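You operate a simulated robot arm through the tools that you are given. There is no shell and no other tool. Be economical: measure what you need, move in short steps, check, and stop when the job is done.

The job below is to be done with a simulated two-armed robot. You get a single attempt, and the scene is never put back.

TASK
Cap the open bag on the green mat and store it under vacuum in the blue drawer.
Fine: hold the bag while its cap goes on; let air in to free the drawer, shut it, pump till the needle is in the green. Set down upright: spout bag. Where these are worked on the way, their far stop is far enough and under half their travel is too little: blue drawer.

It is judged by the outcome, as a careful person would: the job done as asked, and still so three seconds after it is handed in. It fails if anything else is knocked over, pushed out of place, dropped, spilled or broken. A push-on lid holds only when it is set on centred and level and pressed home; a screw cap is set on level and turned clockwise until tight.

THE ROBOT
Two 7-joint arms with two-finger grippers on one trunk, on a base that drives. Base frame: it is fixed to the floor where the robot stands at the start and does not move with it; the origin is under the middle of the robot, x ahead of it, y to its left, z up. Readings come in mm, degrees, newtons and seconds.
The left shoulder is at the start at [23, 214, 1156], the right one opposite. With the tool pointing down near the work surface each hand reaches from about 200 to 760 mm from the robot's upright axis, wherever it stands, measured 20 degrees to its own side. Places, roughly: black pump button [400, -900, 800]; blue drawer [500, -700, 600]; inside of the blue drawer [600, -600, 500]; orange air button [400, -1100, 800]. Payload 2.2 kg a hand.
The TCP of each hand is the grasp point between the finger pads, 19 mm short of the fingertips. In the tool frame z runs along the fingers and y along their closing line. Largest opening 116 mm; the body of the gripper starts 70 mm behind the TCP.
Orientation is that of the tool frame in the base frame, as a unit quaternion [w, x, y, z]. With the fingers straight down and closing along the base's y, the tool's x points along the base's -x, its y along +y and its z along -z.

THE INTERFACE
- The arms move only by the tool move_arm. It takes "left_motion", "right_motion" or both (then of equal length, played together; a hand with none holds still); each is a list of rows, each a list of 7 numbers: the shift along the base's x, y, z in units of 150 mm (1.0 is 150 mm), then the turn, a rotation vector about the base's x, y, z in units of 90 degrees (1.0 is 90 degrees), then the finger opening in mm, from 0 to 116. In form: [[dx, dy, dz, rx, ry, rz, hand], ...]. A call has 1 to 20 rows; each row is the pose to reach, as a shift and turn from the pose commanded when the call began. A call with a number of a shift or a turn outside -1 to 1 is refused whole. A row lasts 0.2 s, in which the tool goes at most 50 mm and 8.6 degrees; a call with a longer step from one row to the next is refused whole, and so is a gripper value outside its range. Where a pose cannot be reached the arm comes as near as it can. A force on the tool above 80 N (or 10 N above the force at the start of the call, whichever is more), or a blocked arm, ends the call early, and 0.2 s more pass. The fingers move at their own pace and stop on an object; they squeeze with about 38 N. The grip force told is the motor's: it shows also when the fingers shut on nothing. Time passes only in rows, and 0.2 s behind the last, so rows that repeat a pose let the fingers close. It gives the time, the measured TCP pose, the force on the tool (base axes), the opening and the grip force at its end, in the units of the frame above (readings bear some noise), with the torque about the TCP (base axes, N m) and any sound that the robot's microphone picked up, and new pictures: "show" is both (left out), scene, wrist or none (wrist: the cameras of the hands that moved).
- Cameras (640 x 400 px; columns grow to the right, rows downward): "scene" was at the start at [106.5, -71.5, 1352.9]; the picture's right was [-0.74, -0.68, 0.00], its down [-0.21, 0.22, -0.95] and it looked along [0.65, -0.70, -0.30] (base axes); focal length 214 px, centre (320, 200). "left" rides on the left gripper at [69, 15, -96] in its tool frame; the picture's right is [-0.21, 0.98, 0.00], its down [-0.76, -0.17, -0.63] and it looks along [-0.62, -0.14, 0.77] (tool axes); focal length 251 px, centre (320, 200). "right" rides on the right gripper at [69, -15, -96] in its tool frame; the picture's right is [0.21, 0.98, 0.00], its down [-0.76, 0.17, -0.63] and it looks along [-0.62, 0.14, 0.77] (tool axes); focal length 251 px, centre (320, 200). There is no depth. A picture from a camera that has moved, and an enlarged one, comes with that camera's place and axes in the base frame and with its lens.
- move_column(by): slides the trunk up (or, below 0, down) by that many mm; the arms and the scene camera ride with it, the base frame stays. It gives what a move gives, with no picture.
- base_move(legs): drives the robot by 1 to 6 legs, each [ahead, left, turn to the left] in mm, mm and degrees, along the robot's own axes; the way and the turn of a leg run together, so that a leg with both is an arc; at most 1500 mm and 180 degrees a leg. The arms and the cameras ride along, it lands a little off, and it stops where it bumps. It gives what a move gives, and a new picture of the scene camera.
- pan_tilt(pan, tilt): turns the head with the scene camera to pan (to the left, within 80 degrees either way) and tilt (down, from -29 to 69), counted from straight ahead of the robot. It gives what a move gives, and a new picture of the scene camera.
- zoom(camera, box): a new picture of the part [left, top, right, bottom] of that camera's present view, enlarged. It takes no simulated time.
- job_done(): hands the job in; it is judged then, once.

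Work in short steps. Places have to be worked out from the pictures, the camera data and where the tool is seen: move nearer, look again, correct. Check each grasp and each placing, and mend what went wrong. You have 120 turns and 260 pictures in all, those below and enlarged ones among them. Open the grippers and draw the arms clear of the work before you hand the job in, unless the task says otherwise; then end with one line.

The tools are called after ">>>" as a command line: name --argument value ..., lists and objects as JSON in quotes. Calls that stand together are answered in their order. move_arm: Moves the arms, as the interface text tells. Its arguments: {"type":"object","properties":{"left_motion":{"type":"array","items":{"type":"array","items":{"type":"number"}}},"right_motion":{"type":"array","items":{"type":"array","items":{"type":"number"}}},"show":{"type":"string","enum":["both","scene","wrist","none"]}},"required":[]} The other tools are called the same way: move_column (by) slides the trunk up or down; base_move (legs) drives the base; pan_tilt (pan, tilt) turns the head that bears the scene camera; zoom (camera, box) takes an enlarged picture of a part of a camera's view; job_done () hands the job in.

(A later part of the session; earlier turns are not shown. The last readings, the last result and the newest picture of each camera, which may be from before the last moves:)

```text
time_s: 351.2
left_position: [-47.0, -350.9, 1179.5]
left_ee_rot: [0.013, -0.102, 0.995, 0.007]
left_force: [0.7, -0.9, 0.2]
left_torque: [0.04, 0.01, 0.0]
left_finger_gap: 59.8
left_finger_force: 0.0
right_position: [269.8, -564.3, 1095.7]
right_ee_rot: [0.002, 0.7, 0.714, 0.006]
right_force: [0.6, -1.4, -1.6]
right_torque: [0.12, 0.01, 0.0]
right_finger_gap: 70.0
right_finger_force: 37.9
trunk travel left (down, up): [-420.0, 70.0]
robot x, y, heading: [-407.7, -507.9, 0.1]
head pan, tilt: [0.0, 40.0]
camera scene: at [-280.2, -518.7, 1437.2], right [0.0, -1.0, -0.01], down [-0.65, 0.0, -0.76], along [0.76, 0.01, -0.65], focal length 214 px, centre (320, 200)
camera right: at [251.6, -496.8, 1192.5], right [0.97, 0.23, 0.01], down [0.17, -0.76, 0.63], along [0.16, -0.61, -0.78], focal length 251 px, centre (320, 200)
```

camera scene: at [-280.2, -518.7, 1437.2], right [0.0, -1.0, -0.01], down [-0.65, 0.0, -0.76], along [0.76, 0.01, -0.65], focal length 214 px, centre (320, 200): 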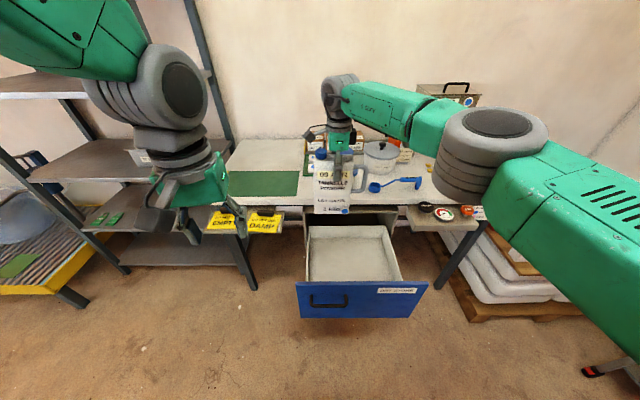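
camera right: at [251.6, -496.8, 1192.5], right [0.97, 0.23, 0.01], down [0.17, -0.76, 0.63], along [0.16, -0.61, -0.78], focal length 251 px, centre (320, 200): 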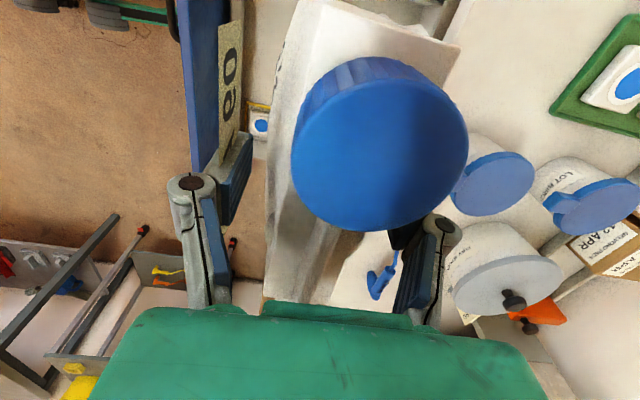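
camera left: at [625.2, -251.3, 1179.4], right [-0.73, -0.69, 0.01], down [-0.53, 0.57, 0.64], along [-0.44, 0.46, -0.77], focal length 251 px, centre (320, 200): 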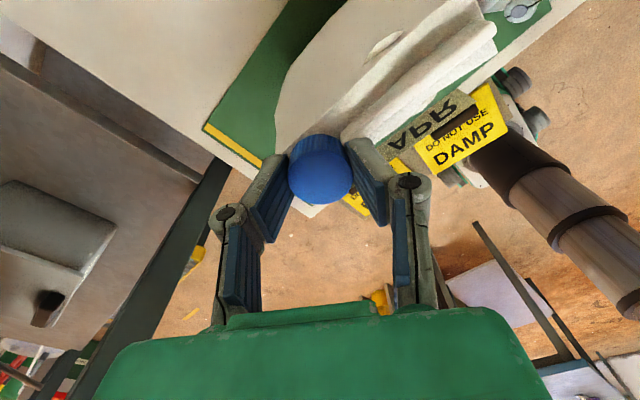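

Bag hangs over the drawer at (270,-564). I lower the trunk 290 mm and look.

>>> move_column --by -290

>>> move_arm --right_motion '[[0, 0, 0, 0, 0, 0, 20], [0, 0, 0, 0, 0, 0, 20], [0, 0, 0, 0, 0, 0, 20], [0, 0, -0.03, 0, 0, 0, 20], [0, 0, -0.08, 0, 0, 0, 20], [0, 0, -0.14, 0, 0, 0, 20], [0, 0, -0.2, 0, 0, 0, 20], [0, 0, -0.25, 0, 0, 0, 20], [0, 0, -0.3, 0, 0, 0, 20], [0, 0, -0.33, 0, 0, 0, 20], [0, 0, -0.33, 0, 0, 0, 20], [0, 0, -0.33, 0, 0, 0, 20]]' --show "both"

>>> zoom --camera "scene" --box '[270, 180, 450, 310]'

```text
time_s: 354.1
left_position: [-48.4, -323.1, 886.3]
left_ee_rot: [0.011, -0.105, 0.994, -0.004]
left_force: [0.1, 0.1, -0.1]
left_torque: [-0.05, -0.01, 0.01]
left_finger_gap: 60.1
left_finger_force: 0.0
right_position: [265.3, -536.0, 807.7]
right_ee_rot: [0.009, 0.698, 0.716, -0.001]
right_force: [-0.9, 1.7, -2.1]
right_torque: [-0.08, -0.01, 0.0]
right_finger_gap: 70.0
right_finger_force: 38.0
trunk travel left (down, up): [-130.0, 360.0]
robot x, y, heading: [-408.0, -501.8, 0.2]
head pan, tilt: [0.0, 40.0]
```

```text
time_s: 356.7
left_position: [-47.2, -327.0, 887.2]
left_ee_rot: [0.011, -0.104, 0.995, -0.002]
left_force: [-0.4, -0.2, 0.0]
left_torque: [-0.04, -0.01, -0.03]
left_finger_gap: 60.1
left_finger_force: 0.1
right_position: [267.6, -539.9, 756.8]
right_ee_rot: [0.007, 0.698, 0.716, 0.0]
right_force: [0.5, 1.0, -2.1]
right_torque: [-0.04, 0.0, -0.01]
right_finger_gap: 69.7
right_finger_force: 37.6
trunk travel left (down, up): [-130.0, 360.0]
robot x, y, heading: [-412.9, -505.9, 0.1]
head pan, tilt: [0.0, 40.0]
camera scene: at [-281.7, -496.9, 1147.2], right [0.0, -1.0, 0.01], down [-0.65, -0.01, -0.76], along [0.76, 0.0, -0.65], focal length 214 px, centre (320, 200)
camera right: at [248.7, -471.1, 852.0], right [0.97, 0.24, 0.01], down [0.18, -0.75, 0.64], along [0.16, -0.62, -0.77], focal length 251 px, centre (320, 200)
```

scene: 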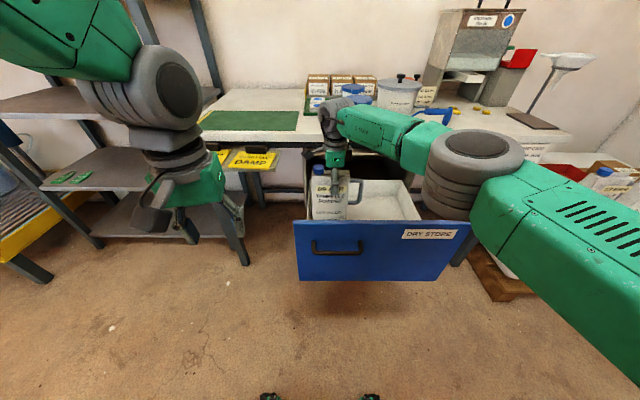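
right: 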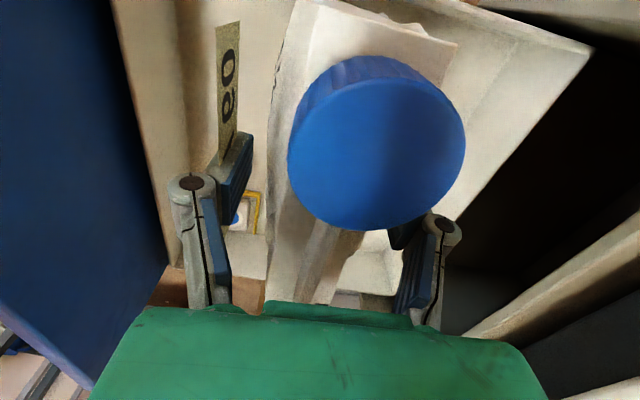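

```text
3.08 times, centred on (360, 245) of scene
camera zoom: at [-281.7, -496.9, 1147.2], right [0.0, -1.0, 0.01], down [-0.65, -0.01, -0.76], along [0.76, 0.0, -0.65], focal length 660 px, centre (197, 62)
```

zoom: 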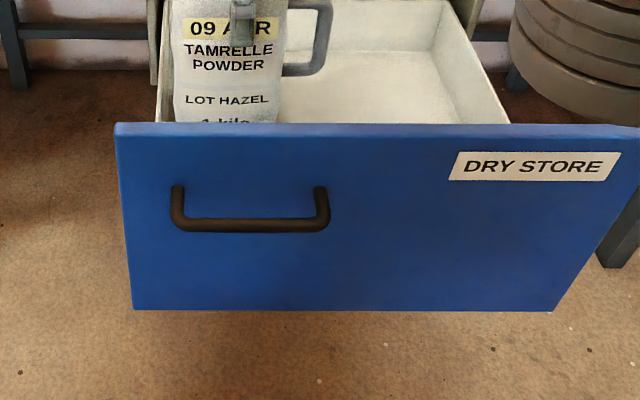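

No contact yet (bag bottom ≈587). I shift 15 mm right and lower slowly in small steps to the floor of the drawer.

>>> move_arm --right_motion '[[0, -0.03, -0.02, 0, 0, 0, 20], [0, -0.07, -0.06, 0, 0, 0, 20], [0, -0.1, -0.1, 0, 0, 0, 20], [0, -0.1, -0.13, 0, 0, 0, 20], [0, -0.1, -0.16, 0, 0, 0, 20], [0, -0.1, -0.18, 0, 0, 0, 20], [0, -0.1, -0.2, 0, 0, 0, 20], [0, -0.1, -0.22, 0, 0, 0, 20], [0, -0.1, -0.24, 0, 0, 0, 20], [0, -0.1, -0.26, 0, 0, 0, 20], [0, -0.1, -0.28, 0, 0, 0, 20], [0, -0.1, -0.3, 0, 0, 0, 20], [0, -0.1, -0.32, 0, 0, 0, 20], [0, -0.1, -0.34, 0, 0, 0, 20], [0, -0.1, -0.35, 0, 0, 0, 20]]' --show "none"

>>> zoom --camera "right" --box '[0, 0, 640, 400]'

>>> zoom --camera "scene" --box '[270, 140, 450, 270]'

```text
time_s: 359.9
left_position: [-48.5, -333.3, 887.2]
left_ee_rot: [0.012, -0.103, 0.995, 0.0]
left_force: [-0.5, -0.2, -0.3]
left_torque: [0.0, -0.01, -0.02]
left_finger_gap: 59.9
left_finger_force: 0.1
right_position: [266.4, -560.8, 704.2]
right_ee_rot: [0.006, 0.698, 0.716, 0.002]
right_force: [-0.1, -0.5, -1.8]
right_torque: [0.0, 0.01, -0.03]
right_finger_gap: 69.5
right_finger_force: 38.1
trunk travel left (down, up): [-130.0, 360.0]
robot x, y, heading: [-413.9, -503.4, -0.1]
head pan, tilt: [0.0, 40.0]
```

```text
1.00 times, centred on (320, 200) of right (not enlarged: the box is as wide or as high as the picture)
camera zoom: at [247.9, -492.6, 799.1], right [0.97, 0.24, 0.01], down [0.18, -0.75, 0.64], along [0.16, -0.62, -0.77], focal length 251 px, centre (320, 200)
```

zoom: 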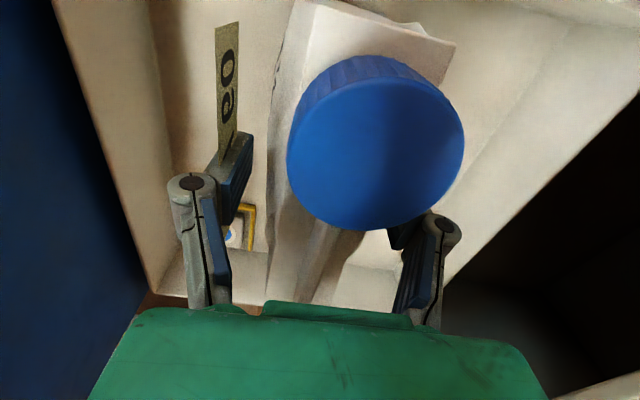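

```text
3.08 times, centred on (360, 205) of scene
camera zoom: at [-281.7, -504.8, 1147.3], right [0.0, -1.0, 0.0], down [-0.65, 0.0, -0.76], along [0.76, 0.0, -0.65], focal length 660 px, centre (197, 185)
```

zoom: 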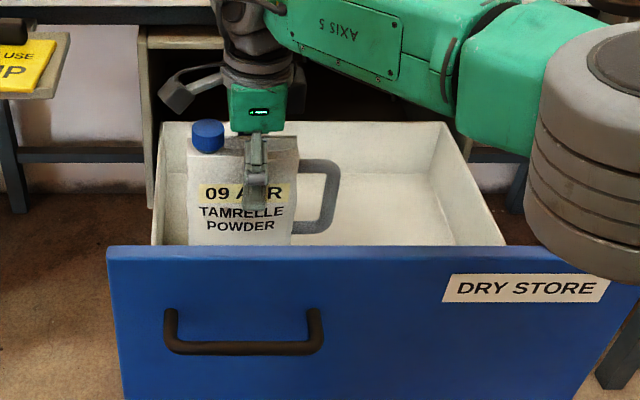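

Still hanging freely (bottom ≈534). I lower on in small steps, up to 36 mm.

>>> move_arm --right_motion '[[0, 0, -0.01, 0, 0, 0, 20], [0, 0, -0.03, 0, 0, 0, 20], [0, 0, -0.05, 0, 0, 0, 20], [0, 0, -0.07, 0, 0, 0, 20], [0, 0, -0.09, 0, 0, 0, 20], [0, 0, -0.105, 0, 0, 0, 20], [0, 0, -0.12, 0, 0, 0, 20], [0, 0, -0.135, 0, 0, 0, 20], [0, 0, -0.15, 0, 0, 0, 20], [0, 0, -0.16, 0, 0, 0, 20], [0, 0, -0.17, 0, 0, 0, 20]]' --show "none"

>>> zoom --camera "scene" --box '[290, 160, 430, 250]'

```text
time_s: 362.3
left_position: [-50.7, -331.6, 888.2]
left_ee_rot: [0.012, -0.103, 0.995, -0.002]
left_force: [-0.4, 0.4, 0.4]
left_torque: [0.01, -0.02, 0.01]
left_finger_gap: 60.0
left_finger_force: 0.1
right_position: [266.0, -561.2, 688.3]
right_ee_rot: [0.011, 0.699, 0.715, 0.007]
right_force: [11.6, -0.2, 49.9]
right_torque: [0.21, 0.08, -0.06]
right_finger_gap: 70.3
right_finger_force: 38.0
trunk travel left (down, up): [-130.0, 360.0]
robot x, y, heading: [-409.0, -500.3, -0.2]
head pan, tilt: [0.0, 40.0]
```

```text
4.44 times, centred on (360, 205) of scene
camera zoom: at [-288.5, -503.9, 1148.5], right [0.0, -1.0, 0.0], down [-0.64, 0.0, -0.77], along [0.77, 0.0, -0.64], focal length 953 px, centre (142, 178)
```

zoom: 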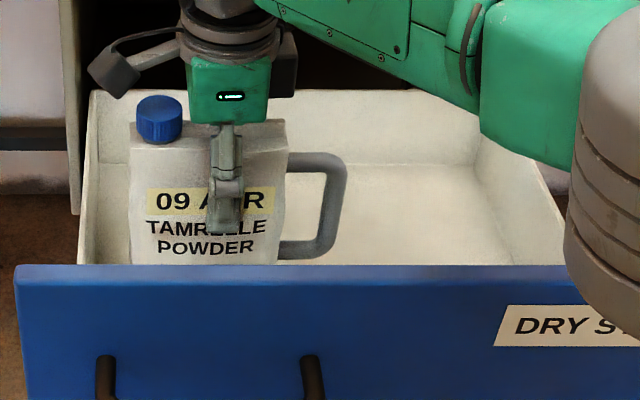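

Contact with 50 N: the bag stands on the drawer floor (~519). I ease off, open, rise straight, and then draw the hand out over the front with a forward tilt for pushing.

>>> move_arm --right_motion '[[0, 0, 0.02, 0, 0, 0, 40], [0, 0, 0.025, 0, 0, 0, 60], [0, 0, 0.025, 0, 0, 0, 75], [0, 0, 0.025, 0, 0, 0, 90], [0, 0, 0.025, 0, 0, 0, 105], [0, 0, 0.025, 0, 0, 0, 114], [0, 0, 0.03, 0, 0, 0, 114], [0, 0, 0.07, 0, 0, 0, 114], [0, 0, 0.13, 0, 0, 0, 114], [0, 0, 0.21, 0, 0, 0, 114], [0, 0, 0.3, 0, 0, 0, 114], [0, 0, 0.4, 0, 0, 0, 114], [0, 0, 0.5, 0, 0, 0, 114], [0, 0, 0.6, 0, 0, 0, 114], [0, 0, 0.7, 0, 0, 0, 114], [0, 0, 0.8, 0, 0, 0, 114], [0, 0, 0.9, 0, 0, 0, 114], [0, 0, 0.97, 0, 0, 0, 114], [0, 0, 1, 0, 0, 0, 114], [0, 0, 1, 0, 0, 0, 114]]' --show "both"

>>> move_column --by 110

>>> move_arm --right_motion '[[0, 0, 0, 0, 0, 0, 100], [-0.02, 0, 0, 0, 0, 0, 80], [-0.06, -0.02, 0, 0, 0, 0, 60], [-0.13, -0.05, 0, 0, 0, 0, 40], [-0.21, -0.1, 0, 0, 0, 0, 20], [-0.3, -0.15, 0, 0, -0.03, 0, 0], [-0.39, -0.2, 0, 0, -0.07, 0, 0], [-0.48, -0.26, 0, 0, -0.11, 0, 0], [-0.57, -0.32, 0, 0, -0.15, 0, 0], [-0.66, -0.38, 0, 0, -0.19, 0, 0], [-0.75, -0.44, 0, 0, -0.23, 0, 0], [-0.84, -0.5, 0, 0, -0.27, 0, 0], [-0.92, -0.56, 0, 0, -0.31, 0, 0], [-0.98, -0.6, 0, 0, -0.35, 0, 0], [-1, -0.62, 0, 0, -0.38, 0, 0], [-1, -0.62, 0, 0, -0.38, 0, 0]]' --show "none"

>>> move_arm --right_motion '[[-0.02, 0, 0, 0, 0, 0, 0], [-0.07, 0, 0, 0, -0.02, 0, 0], [-0.14, 0, 0, 0, -0.05, 0, 0], [-0.23, 0, 0, 0, -0.08, 0, 0], [-0.32, 0, 0, 0, -0.11, 0, 0], [-0.42, 0, 0, 0, -0.12, 0, 0], [-0.52, 0, 0, 0, -0.12, 0, 0], [-0.62, 0, 0, 0, -0.12, 0, 0], [-0.72, 0, 0, 0, -0.12, 0, 0], [-0.82, 0, 0, 0, -0.12, 0, 0], [-0.91, 0, 0, 0, -0.12, 0, 0], [-0.98, 0, 0, 0, -0.12, 0, 0], [-1, 0, 0, 0, -0.12, 0, 0], [-1, 0, 0, 0, -0.12, 0, 0], [-1, 0, 0, 0, -0.12, 0, 0]]' --show "both"

```text
time_s: 366.5
left_position: [-48.5, -332.1, 886.8]
left_ee_rot: [0.011, -0.104, 0.995, 0.0]
left_force: [-0.7, -0.3, -1.2]
left_torque: [-0.04, 0.04, 0.01]
left_finger_gap: 60.1
left_finger_force: 0.1
right_position: [266.4, -560.6, 828.8]
right_ee_rot: [0.006, 0.699, 0.716, 0.002]
right_force: [0.0, 0.4, -0.1]
right_torque: [0.02, -0.01, 0.02]
right_finger_gap: 114.0
right_finger_force: 0.1
trunk travel left (down, up): [-130.0, 360.0]
robot x, y, heading: [-415.0, -503.1, 0.1]
head pan, tilt: [0.0, 40.0]
camera scene: at [-282.0, -504.8, 1147.3], right [0.0, -1.0, 0.0], down [-0.65, 0.0, -0.76], along [0.76, 0.0, -0.65], focal length 214 px, centre (320, 200)
camera right: at [248.2, -492.6, 925.0], right [0.97, 0.24, 0.01], down [0.18, -0.75, 0.64], along [0.16, -0.62, -0.77], focal length 251 px, centre (320, 200)
```

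scene: 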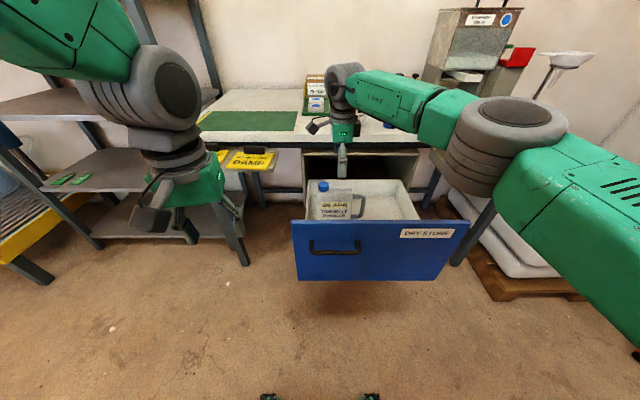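
right: 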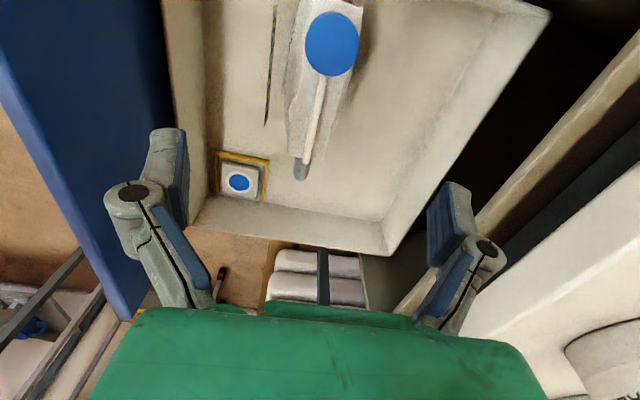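

```text
time_s: 367.9
left_position: [-47.3, -332.6, 997.0]
left_ee_rot: [0.012, -0.104, 0.995, 0.0]
left_force: [0.1, 0.5, -1.2]
left_torque: [-0.01, -0.02, 0.04]
left_finger_gap: 59.7
left_finger_force: 0.2
right_position: [266.7, -561.0, 938.5]
right_ee_rot: [0.005, 0.699, 0.715, 0.001]
right_force: [0.0, 0.3, -0.2]
right_torque: [0.01, 0.01, -0.01]
right_finger_gap: 114.0
right_finger_force: 0.1
trunk travel left (down, up): [-240.0, 250.0]
robot x, y, heading: [-412.5, -507.1, -0.2]
head pan, tilt: [0.0, 40.0]
```

```text
time_s: 371.3
left_position: [-46.9, -334.5, 997.1]
left_ee_rot: [0.011, -0.103, 0.995, 0.0]
left_force: [0.3, -0.6, 0.1]
left_torque: [0.04, 0.02, 0.02]
left_finger_gap: 60.0
left_finger_force: 0.1
right_position: [115.1, -655.0, 938.9]
right_ee_rot: [0.215, 0.668, 0.681, 0.208]
right_force: [0.0, 1.2, -0.3]
right_torque: [-0.02, 0.0, -0.01]
right_finger_gap: 0.0
right_finger_force: 28.1
trunk travel left (down, up): [-240.0, 250.0]
robot x, y, heading: [-410.4, -504.0, 0.1]
head pan, tilt: [0.0, 40.0]
```

```text
time_s: 374.5
left_position: [-48.3, -332.8, 998.7]
left_ee_rot: [0.012, -0.104, 0.995, 0.0]
left_force: [-0.1, -0.7, 0.0]
left_torque: [0.04, 0.01, 0.0]
left_finger_gap: 60.2
left_finger_force: 0.0
right_position: [-10.9, -640.3, 940.1]
right_ee_rot: [0.279, 0.645, 0.659, 0.269]
right_force: [0.3, 0.5, 0.2]
right_torque: [0.0, -0.02, 0.0]
right_finger_gap: 0.0
right_finger_force: 29.0
right hand out of reach, approached as far as the arm can: row 10, 11, 12, 13, 14, 15
trunk travel left (down, up): [-240.0, 250.0]
robot x, y, heading: [-410.3, -505.9, -0.0]
head pan, tilt: [0.0, 40.0]
camera scene: at [-283.0, -505.8, 1257.5], right [0.0, -1.0, 0.0], down [-0.65, 0.0, -0.76], along [0.76, 0.0, -0.65], focal length 214 px, centre (320, 200)
camera right: at [-91.4, -571.4, 993.5], right [0.68, 0.24, 0.69], down [-0.33, -0.75, 0.58], along [0.66, -0.62, -0.43], focal length 251 px, centre (320, 200)
```

scene: 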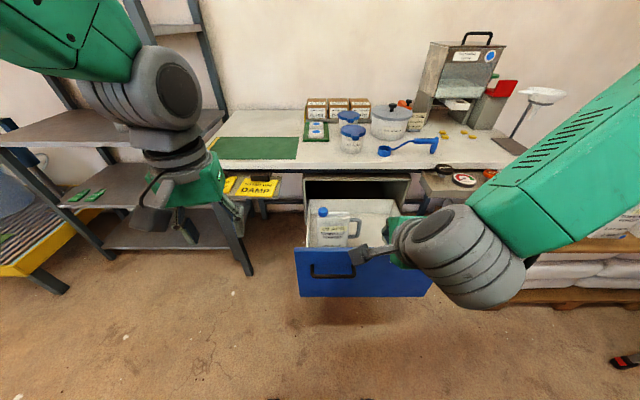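
right: 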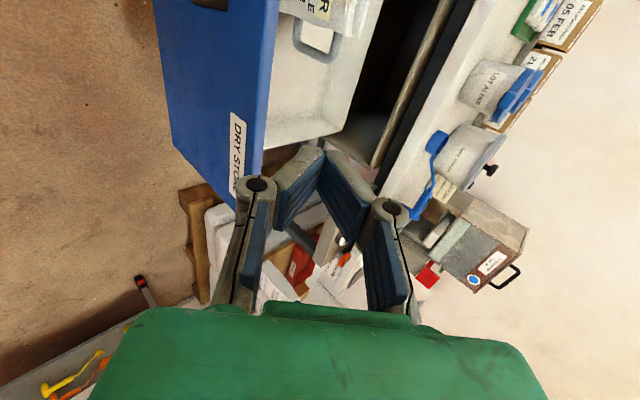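

The bag stands upright in the drawer. I raise the left hand clear, lower the right hand in front of the panel (y≈-640, beside the handle), and push the drawer shut by driving forward, finishing with the arm.

>>> move_arm --left_motion '[[0, 0, 0.03, 0, 0, 0, 60], [0, 0, 0.09, 0, 0, 0, 60], [0, 0, 0.17, 0, 0, 0, 60], [0, 0, 0.27, 0, 0, 0, 60], [0, 0, 0.38, 0, 0, 0, 60], [0, 0, 0.49, 0, 0, 0, 60], [0, 0, 0.6, 0, 0, 0, 60], [0, 0, 0.71, 0, 0, 0, 60], [0, 0, 0.82, 0, 0, 0, 60], [0, 0, 0.91, 0, 0, 0, 60], [0, 0, 0.97, 0, 0, 0, 60], [0, 0, 1, 0, 0, 0, 60], [0, 0, 1, 0, 0, 0, 60]]' --show "none"

>>> move_column --by -238

>>> base_move --legs '[[200, 0, 0]]'

>>> move_arm --right_motion '[[0, 0, 0, 0, 0, 0, 0], [0, 0, 0, 0, 0, 0, 0], [0, 0, 0, 0, 0, 0, 0], [0, 0, 0, 0, 0, 0, 0], [0, 0, 0, 0, 0, 0, 0], [0, 0, 0, 0, 0, 0, 0], [0, 0, 0, 0, 0, 0, 0], [0, 0, 0, 0, 0, 0, 0]]' --show "both"

```text
time_s: 377.3
left_position: [-48.8, -333.0, 1147.1]
left_ee_rot: [0.012, -0.104, 0.995, 0.001]
left_force: [-0.1, 0.0, 1.1]
left_torque: [0.01, 0.0, -0.04]
left_finger_gap: 59.7
left_finger_force: 0.0
right_position: [-10.8, -639.7, 938.8]
right_ee_rot: [0.28, 0.645, 0.659, 0.269]
right_force: [-0.8, -0.5, 0.4]
right_torque: [0.0, -0.01, 0.0]
right_finger_gap: 0.0
right_finger_force: 28.8
trunk travel left (down, up): [-240.0, 250.0]
robot x, y, heading: [-408.8, -507.2, 0.1]
head pan, tilt: [0.0, 40.0]
```

```text
time_s: 379.8
left_position: [-49.0, -333.2, 910.2]
left_ee_rot: [0.011, -0.103, 0.995, 0.0]
left_force: [-0.1, -0.1, -0.7]
left_torque: [0.0, 0.02, 0.02]
left_finger_gap: 59.9
left_finger_force: 0.1
right_position: [-10.7, -638.8, 701.0]
right_ee_rot: [0.279, 0.645, 0.658, 0.269]
right_force: [-0.7, -0.2, 0.5]
right_torque: [0.01, -0.01, 0.02]
right_finger_gap: 0.0
right_finger_force: 28.9
trunk travel left (down, up): [-2.0, 488.0]
robot x, y, heading: [-408.6, -505.5, 0.2]
head pan, tilt: [0.0, 40.0]
```

```text
time_s: 381.4
left_position: [152.2, -331.8, 909.6]
left_ee_rot: [0.011, -0.104, 0.995, 0.0]
left_force: [1.0, 0.6, 0.7]
left_torque: [0.02, 0.02, 0.0]
left_finger_gap: 59.8
left_finger_force: 0.1
right_position: [189.4, -638.6, 701.2]
right_ee_rot: [0.279, 0.645, 0.659, 0.268]
right_force: [-0.5, 0.6, -0.5]
right_torque: [-0.06, 0.01, 0.0]
right_finger_gap: 0.0
right_finger_force: 29.0
trunk travel left (down, up): [-2.0, 488.0]
robot x, y, heading: [-212.3, -503.1, -0.0]
head pan, tilt: [0.0, 40.0]
camera scene: at [-83.0, -504.4, 1019.3], right [0.0, -1.0, 0.0], down [-0.65, 0.0, -0.76], along [0.76, 0.0, -0.65], focal length 214 px, centre (320, 200)
```

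scene: 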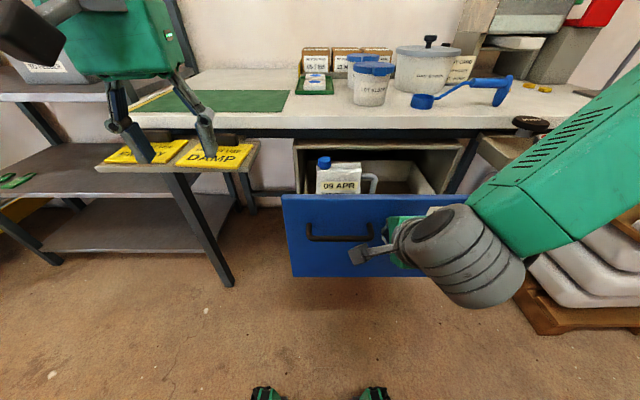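

```text
time_s: 383.2
left_position: [150.1, -332.9, 910.2]
left_ee_rot: [0.012, -0.104, 0.995, 0.0]
left_force: [-0.1, 0.1, 0.1]
left_torque: [-0.03, -0.02, -0.01]
left_finger_gap: 59.9
left_finger_force: 0.1
right_position: [186.9, -639.2, 700.6]
right_ee_rot: [0.279, 0.645, 0.658, 0.269]
right_force: [0.2, -1.8, -0.1]
right_torque: [0.0, -0.03, -0.03]
right_finger_gap: 0.0
right_finger_force: 28.7
trunk travel left (down, up): [-2.0, 488.0]
robot x, y, heading: [-210.8, -506.2, 0.1]
head pan, tilt: [0.0, 40.0]
camera scene: at [-83.9, -504.5, 1019.5], right [0.0, -1.0, 0.0], down [-0.65, 0.0, -0.76], along [0.76, 0.0, -0.65], focal length 214 px, centre (320, 200)
camera right: at [107.0, -570.2, 756.2], right [0.68, 0.24, 0.69], down [-0.33, -0.75, 0.58], along [0.66, -0.62, -0.43], focal length 251 px, centre (320, 200)
```

scene: 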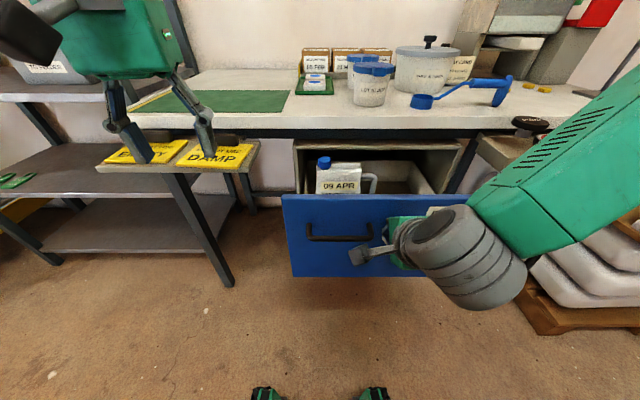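
right: 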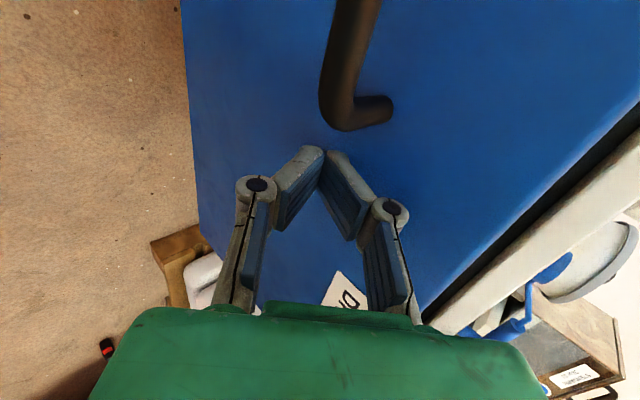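

Half way, bag steady. I drive on 165 mm and then push with the arm until it is home.

>>> base_move --legs '[[165, 0, 0]]'

>>> move_arm --right_motion '[[0, 0, 0, 0, 0, 0, 0], [0, 0, 0, 0, 0, 0, 0], [0, 0, 0, 0, 0, 0, 0], [0, 0, 0, 0, 0, 0, 0], [0.03, 0, 0, 0, 0, 0, 0], [0.06, 0, 0, 0, 0, 0, 0], [0.09, 0, 0, 0, 0, 0, 0], [0.12, 0, 0, 0, 0, 0, 0], [0.15, 0, 0, 0, 0, 0, 0], [0.18, 0, 0, 0, 0, 0, 0], [0.21, 0, 0, 0, 0, 0, 0], [0.24, 0, 0, 0, 0, 0, 0], [0.27, 0, 0, 0, 0, 0, 0], [0.3, 0, 0, 0, 0, 0, 0], [0.33, 0, 0, 0, 0, 0, 0], [0.36, 0, 0, 0, 0, 0, 0], [0.39, 0, 0, 0, 0, 0, 0], [0.42, 0, 0, 0, 0, 0, 0]]' --show "both"

>>> zoom --camera "scene" --box '[240, 110, 480, 260]'

```text
time_s: 384.7
left_position: [316.8, -332.1, 909.3]
left_ee_rot: [0.012, -0.104, 0.995, 0.0]
left_force: [-0.4, -0.5, 0.8]
left_torque: [0.03, 0.04, 0.01]
left_finger_gap: 60.1
left_finger_force: 0.0
right_position: [353.6, -638.0, 701.2]
right_ee_rot: [0.279, 0.644, 0.659, 0.269]
right_force: [-0.7, 0.0, -0.1]
right_torque: [0.0, -0.01, -0.01]
right_finger_gap: 0.1
right_finger_force: 28.9
trunk travel left (down, up): [-2.0, 488.0]
robot x, y, heading: [-46.1, -505.1, 0.1]
head pan, tilt: [0.0, 40.0]
camera scene: at [82.4, -504.3, 1019.3], right [0.0, -1.0, 0.0], down [-0.65, 0.0, -0.76], along [0.76, 0.0, -0.65], focal length 214 px, centre (320, 200)
```

scene: 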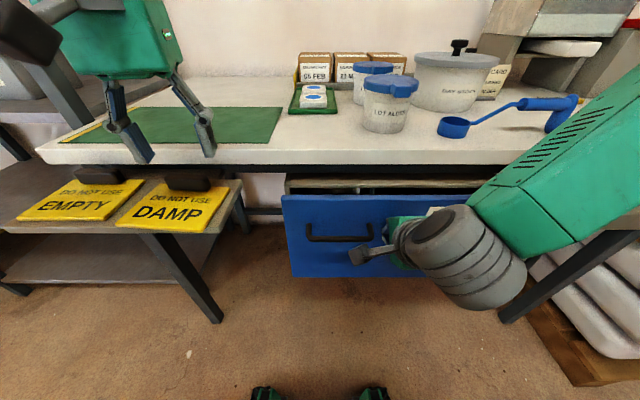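

```text
time_s: 387.7
left_position: [310.5, -332.0, 912.3]
left_ee_rot: [0.013, -0.102, 0.995, -0.001]
left_force: [0.3, -0.2, 0.0]
left_torque: [-0.04, 0.03, 0.04]
left_finger_gap: 60.0
left_finger_force: 0.1
right_position: [383.9, -638.5, 698.9]
right_ee_rot: [0.273, 0.644, 0.664, 0.264]
right_force: [-36.1, -2.4, 13.2]
right_torque: [-0.2, -0.08, -0.42]
right_finger_gap: 0.1
right_finger_force: 28.2
trunk travel left (down, up): [-2.0, 488.0]
robot x, y, heading: [-52.2, -503.9, 0.1]
head pan, tilt: [0.0, 40.0]
stopped in row 15 (right hand): the force on the tool passed its limit at 84 N (the readings are from after the stop); the commanded pose is now the measured one
camera scene: at [75.7, -504.3, 1020.1], right [0.0, -1.0, 0.0], down [-0.64, 0.0, -0.77], along [0.77, 0.0, -0.64], focal length 214 px, centre (320, 200)
camera right: at [303.6, -570.4, 754.8], right [0.69, 0.25, 0.68], down [-0.31, -0.75, 0.58], along [0.66, -0.61, -0.44], focal length 251 px, centre (320, 200)
```

scene: 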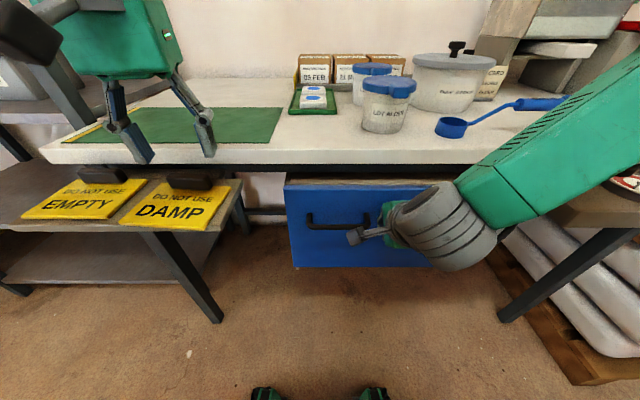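
right: 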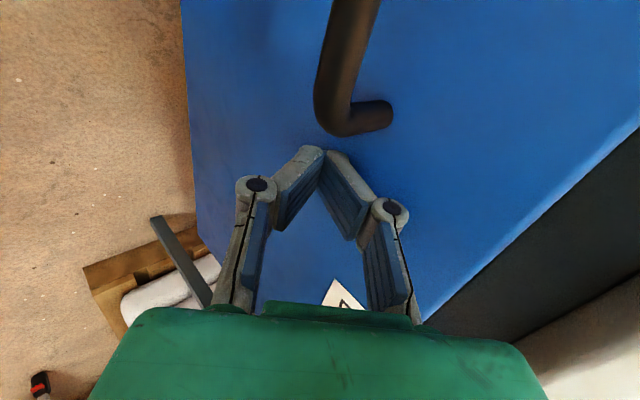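

```text
2.67 times, centred on (360, 185) of scene
camera zoom: at [75.7, -504.3, 1020.1], right [0.0, -1.0, 0.0], down [-0.64, 0.0, -0.77], along [0.77, 0.0, -0.64], focal length 572 px, centre (213, 240)
```

zoom: 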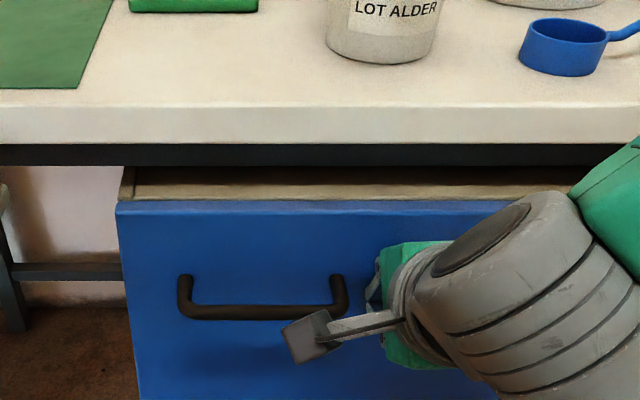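

84 N at the stop: the drawer is shut flush. I withdraw the hand, raise the trunk, and go to the PUMP button.

>>> move_arm --right_motion '[[-0.03, 0, 0, 0, 0, 0, 0], [-0.1, 0, 0, 0, 0, 0, 0], [-0.18, 0, 0, 0, 0, 0, 0], [-0.27, 0, 0, 0, 0, 0, 0], [-0.36, 0, 0, 0, 0, 0, 0], [-0.43, 0, 0, 0, 0, 0, 0], [-0.45, 0, 0, 0, 0, 0, 0], [-0.45, 0, 0, 0, 0, 0, 0]]' --show "none"

>>> base_move --legs '[[-140, 0, 0]]'

>>> move_column --by 330

>>> base_move --legs '[[0, -308, 0]]'

>>> move_arm --right_motion '[[0, 0, 0, 0, 0, 0, 0], [0, 0, 0, 0, 0, 0, 0], [0, 0, 0, 0, 0, 0, 0], [0, 0, 0, 0, 0, 0, 0], [0.02, 0, 0, 0, 0.03, 0, 0], [0.06, 0, 0, 0, 0.08, 0, 0], [0.12, 0, 0, 0, 0.14, 0, 0], [0.19, 0, 0, 0, 0.2, 0, 0], [0.26, 0, 0, 0, 0.26, 0, 0], [0.34, 0, 0, 0, 0.32, 0, 0], [0.42, 0, 0, 0, 0.38, 0, 0], [0.5, 0, 0, 0, 0.44, 0, 0], [0.58, 0, 0, 0, 0.48, 0, 0], [0.65, 0, 0, 0, 0.5, 0, 0], [0.69, 0, 0, 0, 0.5, 0, 0], [0.7, 0, 0, 0, 0.5, 0, 0], [0.7, 0, 0, 0, 0.5, 0, 0], [0.7, 0, 0, 0, 0.5, 0, 0]]' --show "both"

>>> zoom --camera "scene" --box '[330, 200, 470, 300]'

```text
time_s: 389.5
left_position: [313.4, -331.8, 910.9]
left_ee_rot: [0.013, -0.102, 0.995, 0.0]
left_force: [-0.1, -0.2, 0.7]
left_torque: [0.04, 0.02, -0.02]
left_finger_gap: 60.0
left_finger_force: 0.1
right_position: [342.8, -626.2, 698.3]
right_ee_rot: [0.275, 0.644, 0.663, 0.265]
right_force: [0.3, 0.0, -0.2]
right_torque: [0.03, 0.01, -0.02]
right_finger_gap: 0.1
right_finger_force: 28.9
right hand out of reach, approached as far as the arm can: row 5, 6, 7, 8
trunk travel left (down, up): [-2.0, 488.0]
robot x, y, heading: [-44.9, -505.0, -0.1]
head pan, tilt: [0.0, 40.0]
```

```text
time_s: 390.9
left_position: [170.6, -333.5, 910.7]
left_ee_rot: [0.014, -0.103, 0.995, 0.0]
left_force: [-0.6, -0.7, 0.3]
left_torque: [0.02, -0.06, 0.02]
left_finger_gap: 59.9
left_finger_force: 0.0
right_position: [200.9, -626.8, 698.7]
right_ee_rot: [0.275, 0.644, 0.663, 0.265]
right_force: [-0.2, -0.5, 0.5]
right_torque: [0.0, -0.05, 0.0]
right_finger_gap: 0.1
right_finger_force: 29.0
trunk travel left (down, up): [-2.0, 488.0]
robot x, y, heading: [-188.3, -503.5, -0.2]
head pan, tilt: [0.0, 40.0]
camera scene: at [-61.8, -504.6, 1019.7], right [0.0, -1.0, 0.0], down [-0.64, 0.0, -0.77], along [0.77, 0.0, -0.64], focal length 214 px, centre (320, 200)
```

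scene: 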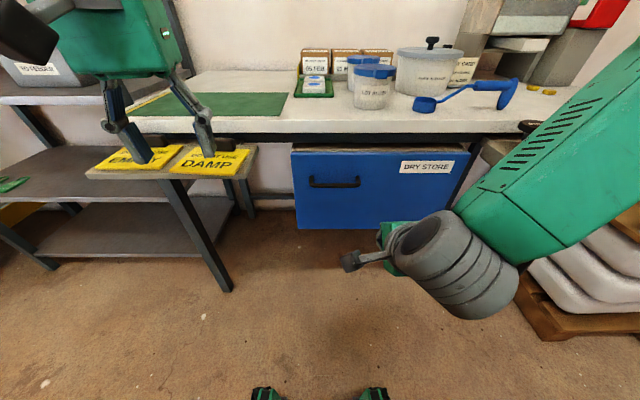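

```text
time_s: 394.1
left_position: [171.2, -331.9, 1241.4]
left_ee_rot: [0.014, -0.103, 0.995, 0.0]
left_force: [0.6, 0.5, -0.2]
left_torque: [0.0, -0.02, -0.01]
left_finger_gap: 59.9
left_finger_force: 0.2
right_position: [201.1, -626.4, 1029.3]
right_ee_rot: [0.276, 0.644, 0.662, 0.266]
right_force: [0.2, 0.3, -0.3]
right_torque: [0.01, 0.0, 0.02]
right_finger_gap: 0.0
right_finger_force: 28.1
trunk travel left (down, up): [-332.0, 158.0]
robot x, y, heading: [-188.9, -503.6, -0.0]
head pan, tilt: [0.0, 40.0]
```

```text
time_s: 396.2
left_position: [170.3, -611.6, 1238.2]
left_ee_rot: [0.014, -0.104, 0.994, -0.012]
left_force: [-0.9, -0.2, 0.0]
left_torque: [0.05, -0.03, -0.01]
left_finger_gap: 60.1
left_finger_force: 0.1
right_position: [201.5, -909.4, 1032.2]
right_ee_rot: [0.282, 0.64, 0.665, 0.26]
right_force: [-0.8, -0.2, 0.0]
right_torque: [-0.02, 0.0, -0.01]
right_finger_gap: 0.0
right_finger_force: 28.4
trunk travel left (down, up): [-332.0, 158.0]
robot x, y, heading: [-192.3, -806.8, 0.2]
head pan, tilt: [0.0, 40.0]
camera scene: at [-59.9, -782.7, 1349.2], right [0.0, -1.0, 0.02], down [-0.64, -0.02, -0.76], along [0.76, -0.01, -0.64], focal length 214 px, centre (320, 200)
```

scene: 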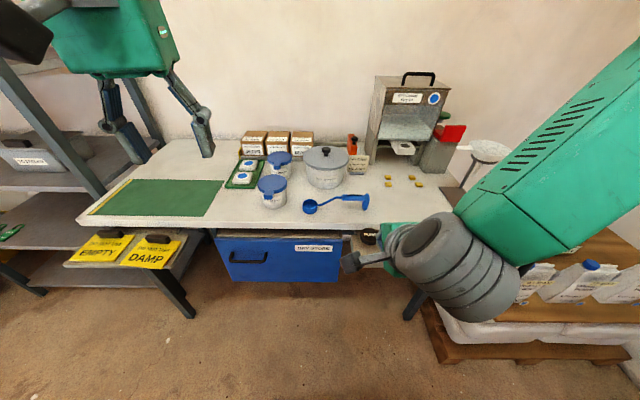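

```text
time_s: 400.0
left_position: [168.2, -647.1, 1243.5]
left_ee_rot: [0.015, -0.103, 0.995, 0.003]
left_force: [0.4, -0.3, -0.2]
left_torque: [0.03, 0.0, 0.0]
left_finger_gap: 60.1
left_finger_force: 0.0
right_position: [303.8, -939.4, 1028.9]
right_ee_rot: [0.0, 0.696, 0.718, 0.003]
right_force: [-0.1, -1.1, 0.3]
right_torque: [0.08, 0.01, 0.0]
right_finger_gap: 0.0
right_finger_force: 28.7
trunk travel left (down, up): [-332.0, 158.0]
robot x, y, heading: [-189.2, -811.4, -0.0]
head pan, tilt: [0.0, 40.0]
camera scene: at [-58.8, -811.9, 1349.4], right [0.0, -1.0, 0.0], down [-0.65, 0.0, -0.76], along [0.76, 0.0, -0.65], focal length 214 px, centre (320, 200)
camera right: at [286.3, -872.8, 1125.0], right [0.97, 0.24, 0.0], down [0.19, -0.75, 0.63], along [0.16, -0.61, -0.78], focal length 251 px, centre (320, 200)
```

scene: 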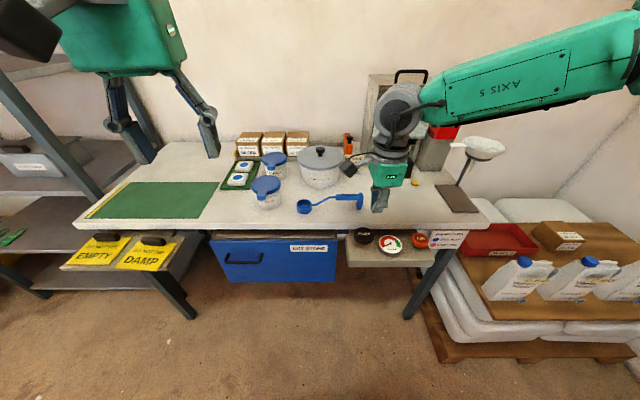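
right: 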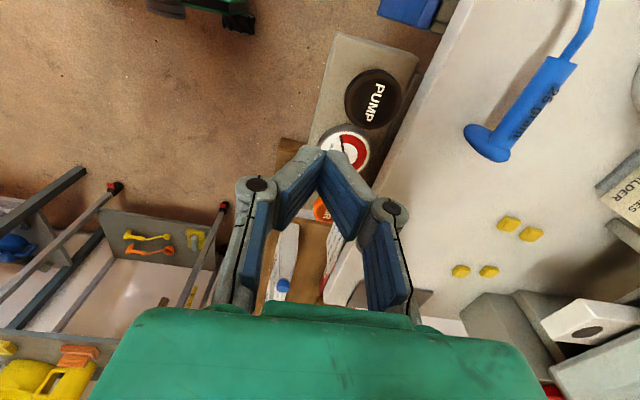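

```text
4.00 times, centred on (400, 250) of scene
camera zoom: at [-58.8, -811.9, 1349.4], right [0.0, -1.0, 0.0], down [-0.65, 0.0, -0.76], along [0.76, 0.0, -0.65], focal length 858 px, centre (0, 0)
```

zoom: 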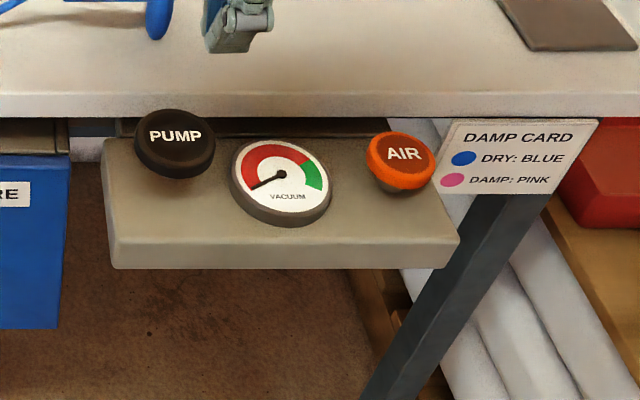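

PUMP top about (363,-942). I go above it and press down, holding about 1.5 s, then check the gauge.

>>> move_arm --right_motion '[[0.03, 0, 0, 0, 0, 0, 0], [0.09, -0.005, -0.03, 0, 0, 0, 0], [0.17, -0.01, -0.09, 0, 0, 0, 0], [0.25, -0.017, -0.17, 0, 0, 0, 0], [0.32, -0.017, -0.26, 0, 0, 0, 0], [0.37, -0.017, -0.36, 0, 0, 0, 0], [0.4, -0.017, -0.46, 0, 0, 0, 0], [0.4, -0.017, -0.56, 0, 0, 0, 0], [0.4, -0.017, -0.66, 0, 0, 0, 0], [0.4, -0.017, -0.76, 0, 0, 0, 0], [0.4, -0.017, -0.84, 0, 0, 0, 0], [0.4, -0.017, -0.88, 0, 0, 0, 0], [0.4, -0.017, -0.88, 0, 0, 0, 0], [0.4, -0.017, -0.88, 0, 0, 0, 0]]' --show "none"

>>> zoom --camera "scene" --box '[330, 200, 470, 300]'

>>> move_arm --right_motion '[[0, 0, -0.03, 0, 0, 0, 0], [0, 0, -0.07, 0, 0, 0, 0], [0, 0, -0.11, 0, 0, 0, 0], [0, 0, -0.15, 0, 0, 0, 0], [0, 0, -0.19, 0, 0, 0, 0], [0, 0, -0.23, 0, 0, 0, 0], [0, 0, -0.26, 0, 0, 0, 0], [0, 0, -0.29, 0, 0, 0, 0], [0, 0, -0.32, 0, 0, 0, 0], [0, 0, -0.34, 0, 0, 0, 0], [0, 0, -0.34, 0, 0, 0, 0], [0, 0, -0.34, 0, 0, 0, 0], [0, 0, -0.34, 0, 0, 0, 0], [0, 0, -0.34, 0, 0, 0, 0], [0, 0, -0.34, 0, 0, 0, 0], [0, 0, -0.34, 0, 0, 0, 0]]' --show "none"

>>> zoom --camera "scene" --box '[330, 200, 470, 300]'

```text
time_s: 403.0
left_position: [168.1, -632.9, 1242.1]
left_ee_rot: [0.015, -0.104, 0.994, -0.003]
left_force: [0.4, -0.2, -0.2]
left_torque: [-0.01, 0.01, -0.01]
left_finger_gap: 59.9
left_finger_force: 0.0
right_position: [363.5, -930.7, 897.5]
right_ee_rot: [0.002, 0.695, 0.719, 0.0]
right_force: [-1.0, 0.3, 0.5]
right_torque: [0.0, -0.03, -0.02]
right_finger_gap: 0.0
right_finger_force: 28.5
trunk travel left (down, up): [-332.0, 158.0]
robot x, y, heading: [-188.8, -809.6, -0.2]
head pan, tilt: [0.0, 40.0]
```

```text
4.00 times, centred on (400, 250) of scene
camera zoom: at [-58.2, -816.5, 1349.3], right [0.0, -1.0, -0.01], down [-0.65, 0.01, -0.76], along [0.76, 0.0, -0.65], focal length 858 px, centre (0, 0)
```

zoom: 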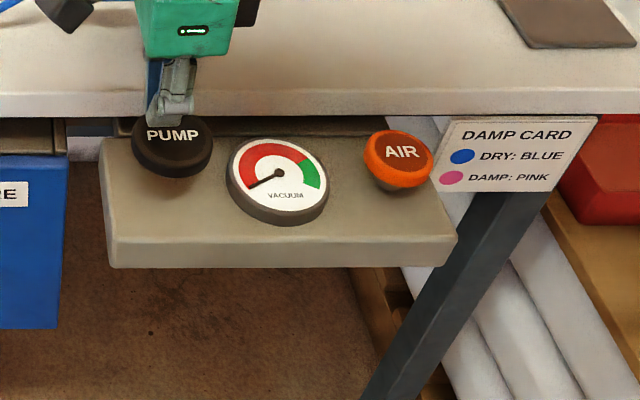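

```text
time_s: 406.4
left_position: [165.2, -634.0, 1242.9]
left_ee_rot: [0.016, -0.104, 0.994, -0.003]
left_force: [-0.5, 0.6, 0.0]
left_torque: [0.0, 0.03, -0.02]
left_finger_gap: 60.3
left_finger_force: 0.0
right_position: [363.3, -929.5, 850.3]
right_ee_rot: [0.004, 0.695, 0.719, 0.003]
right_force: [0.3, 4.7, 35.4]
right_torque: [-0.23, 0.01, -0.03]
right_finger_gap: 6.1
right_finger_force: 28.0
trunk travel left (down, up): [-332.0, 158.0]
robot x, y, heading: [-185.2, -810.8, 0.2]
head pan, tilt: [0.0, 40.0]
heard: click
```

```text
4.00 times, centred on (400, 250) of scene
camera zoom: at [-63.7, -805.3, 1350.1], right [0.0, -1.0, 0.0], down [-0.64, 0.0, -0.77], along [0.77, 0.0, -0.64], focal length 858 px, centre (0, 0)
```

zoom: 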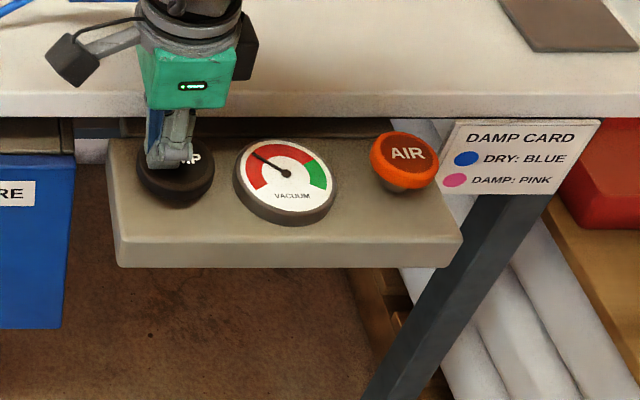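

A click, and the needle rose about a quarter of the way. I test holding for a second, then one release-and-press, viewing the gauge after each.

>>> move_arm --right_motion '[[0, 0, 0, 0, 0, 0, 0], [0, 0, 0, 0, 0, 0, 0], [0, 0, 0, 0, 0, 0, 0], [0, 0, 0, 0, 0, 0, 0], [0, 0, 0, 0, 0, 0, 0]]' --show "none"

>>> zoom --camera "scene" --box '[370, 220, 426, 260]'

>>> move_arm --right_motion '[[0, 0, 0.05, 0, 0, 0, 0], [0, 0, 0.12, 0, 0, 0, 0], [0, 0, 0.18, 0, 0, 0, 0], [0, 0, 0.18, 0, 0, 0, 0], [0, 0, 0.15, 0, 0, 0, 0], [0, 0, 0.11, 0, 0, 0, 0], [0, 0, 0.07, 0, 0, 0, 0], [0, 0, 0.03, 0, 0, 0, 0], [0, 0, 0, 0, 0, 0, 0], [0, 0, 0, 0, 0, 0, 0], [0, 0, 0, 0, 0, 0, 0]]' --show "none"

>>> zoom --camera "scene" --box '[370, 220, 426, 260]'

```text
time_s: 407.6
left_position: [165.6, -634.8, 1244.3]
left_ee_rot: [0.016, -0.104, 0.994, -0.002]
left_force: [-1.2, 0.5, -0.5]
left_torque: [-0.01, -0.02, 0.0]
left_finger_gap: 60.0
left_finger_force: 0.1
right_position: [363.4, -930.2, 851.9]
right_ee_rot: [0.003, 0.695, 0.719, 0.003]
right_force: [0.2, 2.9, 35.5]
right_torque: [-0.27, 0.0, 0.02]
right_finger_gap: 6.0
right_finger_force: 28.5
trunk travel left (down, up): [-332.0, 158.0]
robot x, y, heading: [-187.1, -808.2, -0.3]
head pan, tilt: [0.0, 40.0]
```

```text
10.00 times, centred on (398, 240) of scene
camera zoom: at [-63.9, -805.9, 1350.2], right [0.0, -1.0, 0.0], down [-0.64, 0.0, -0.77], along [0.77, 0.0, -0.64], focal length 2145 px, centre (-460, -200)
```

zoom: 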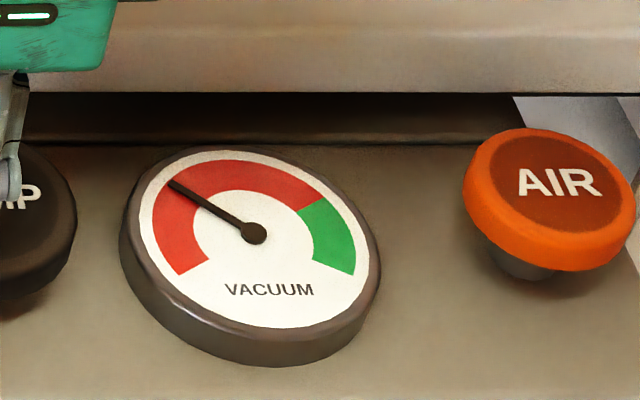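

```text
time_s: 410.0
left_position: [165.9, -634.0, 1243.7]
left_ee_rot: [0.016, -0.104, 0.994, -0.002]
left_force: [0.7, 0.7, 0.6]
left_torque: [-0.02, -0.01, -0.01]
left_finger_gap: 60.2
left_finger_force: 0.1
right_position: [364.6, -932.0, 851.2]
right_ee_rot: [0.004, 0.696, 0.718, 0.002]
right_force: [-1.8, -4.1, 35.6]
right_torque: [-0.35, 0.02, 0.0]
right_finger_gap: 6.0
right_finger_force: 28.4
trunk travel left (down, up): [-332.0, 158.0]
robot x, y, heading: [-184.3, -808.8, 0.0]
head pan, tilt: [0.0, 40.0]
heard: click
```

```text
10.00 times, centred on (398, 240) of scene
camera zoom: at [-63.8, -807.9, 1350.3], right [0.0, -1.0, 0.0], down [-0.64, 0.0, -0.77], along [0.77, 0.0, -0.64], focal length 2145 px, centre (-460, -200)
```

zoom: 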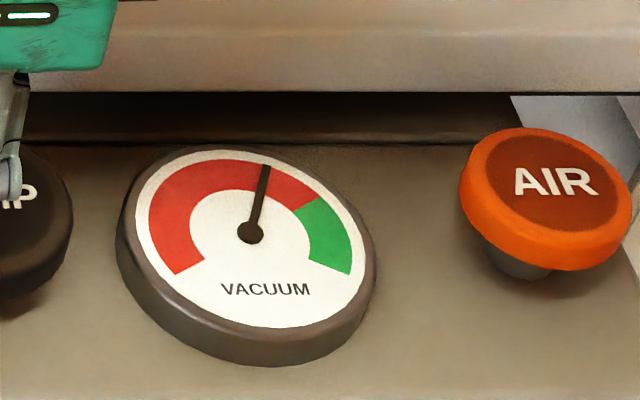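

Each press adds about 60°. One more press and check.

>>> move_arm --right_motion '[[0, 0, 0.05, 0, 0, 0, 0], [0, 0, 0.12, 0, 0, 0, 0], [0, 0, 0.18, 0, 0, 0, 0], [0, 0, 0.18, 0, 0, 0, 0], [0, 0, 0.15, 0, 0, 0, 0], [0, 0, 0.11, 0, 0, 0, 0], [0, 0, 0.07, 0, 0, 0, 0], [0, 0, 0.03, 0, 0, 0, 0], [0, 0, 0, 0, 0, 0, 0], [0, 0, 0, 0, 0, 0, 0], [0, 0, 0, 0, 0, 0, 0]]' --show "none"

>>> zoom --camera "scene" --box '[370, 220, 426, 260]'

```text
time_s: 412.4
left_position: [166.2, -634.9, 1243.6]
left_ee_rot: [0.016, -0.104, 0.994, -0.002]
left_force: [-0.5, 0.1, -0.6]
left_torque: [-0.04, -0.03, -0.01]
left_finger_gap: 60.0
left_finger_force: 0.0
right_position: [363.9, -930.0, 851.2]
right_ee_rot: [0.004, 0.696, 0.718, 0.003]
right_force: [-0.8, -3.4, 36.6]
right_torque: [-0.39, 0.09, 0.02]
right_finger_gap: 6.0
right_finger_force: 28.4
trunk travel left (down, up): [-332.0, 158.0]
robot x, y, heading: [-191.9, -807.9, -0.4]
head pan, tilt: [0.0, 40.0]
heard: click
```

```text
10.00 times, centred on (398, 240) of scene
camera zoom: at [-64.1, -808.0, 1350.3], right [0.0, -1.0, 0.0], down [-0.64, 0.0, -0.77], along [0.77, 0.0, -0.64], focal length 2145 px, centre (-460, -200)
```

zoom: 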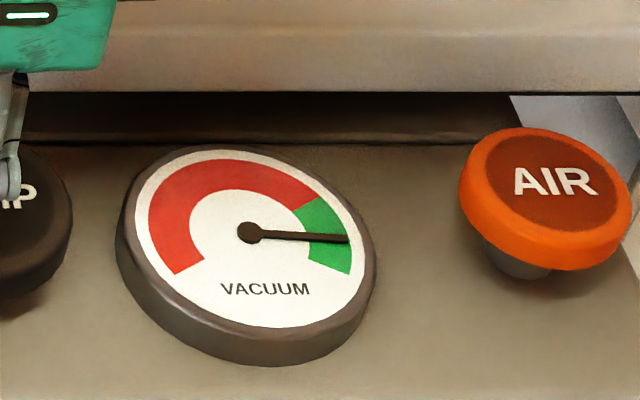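

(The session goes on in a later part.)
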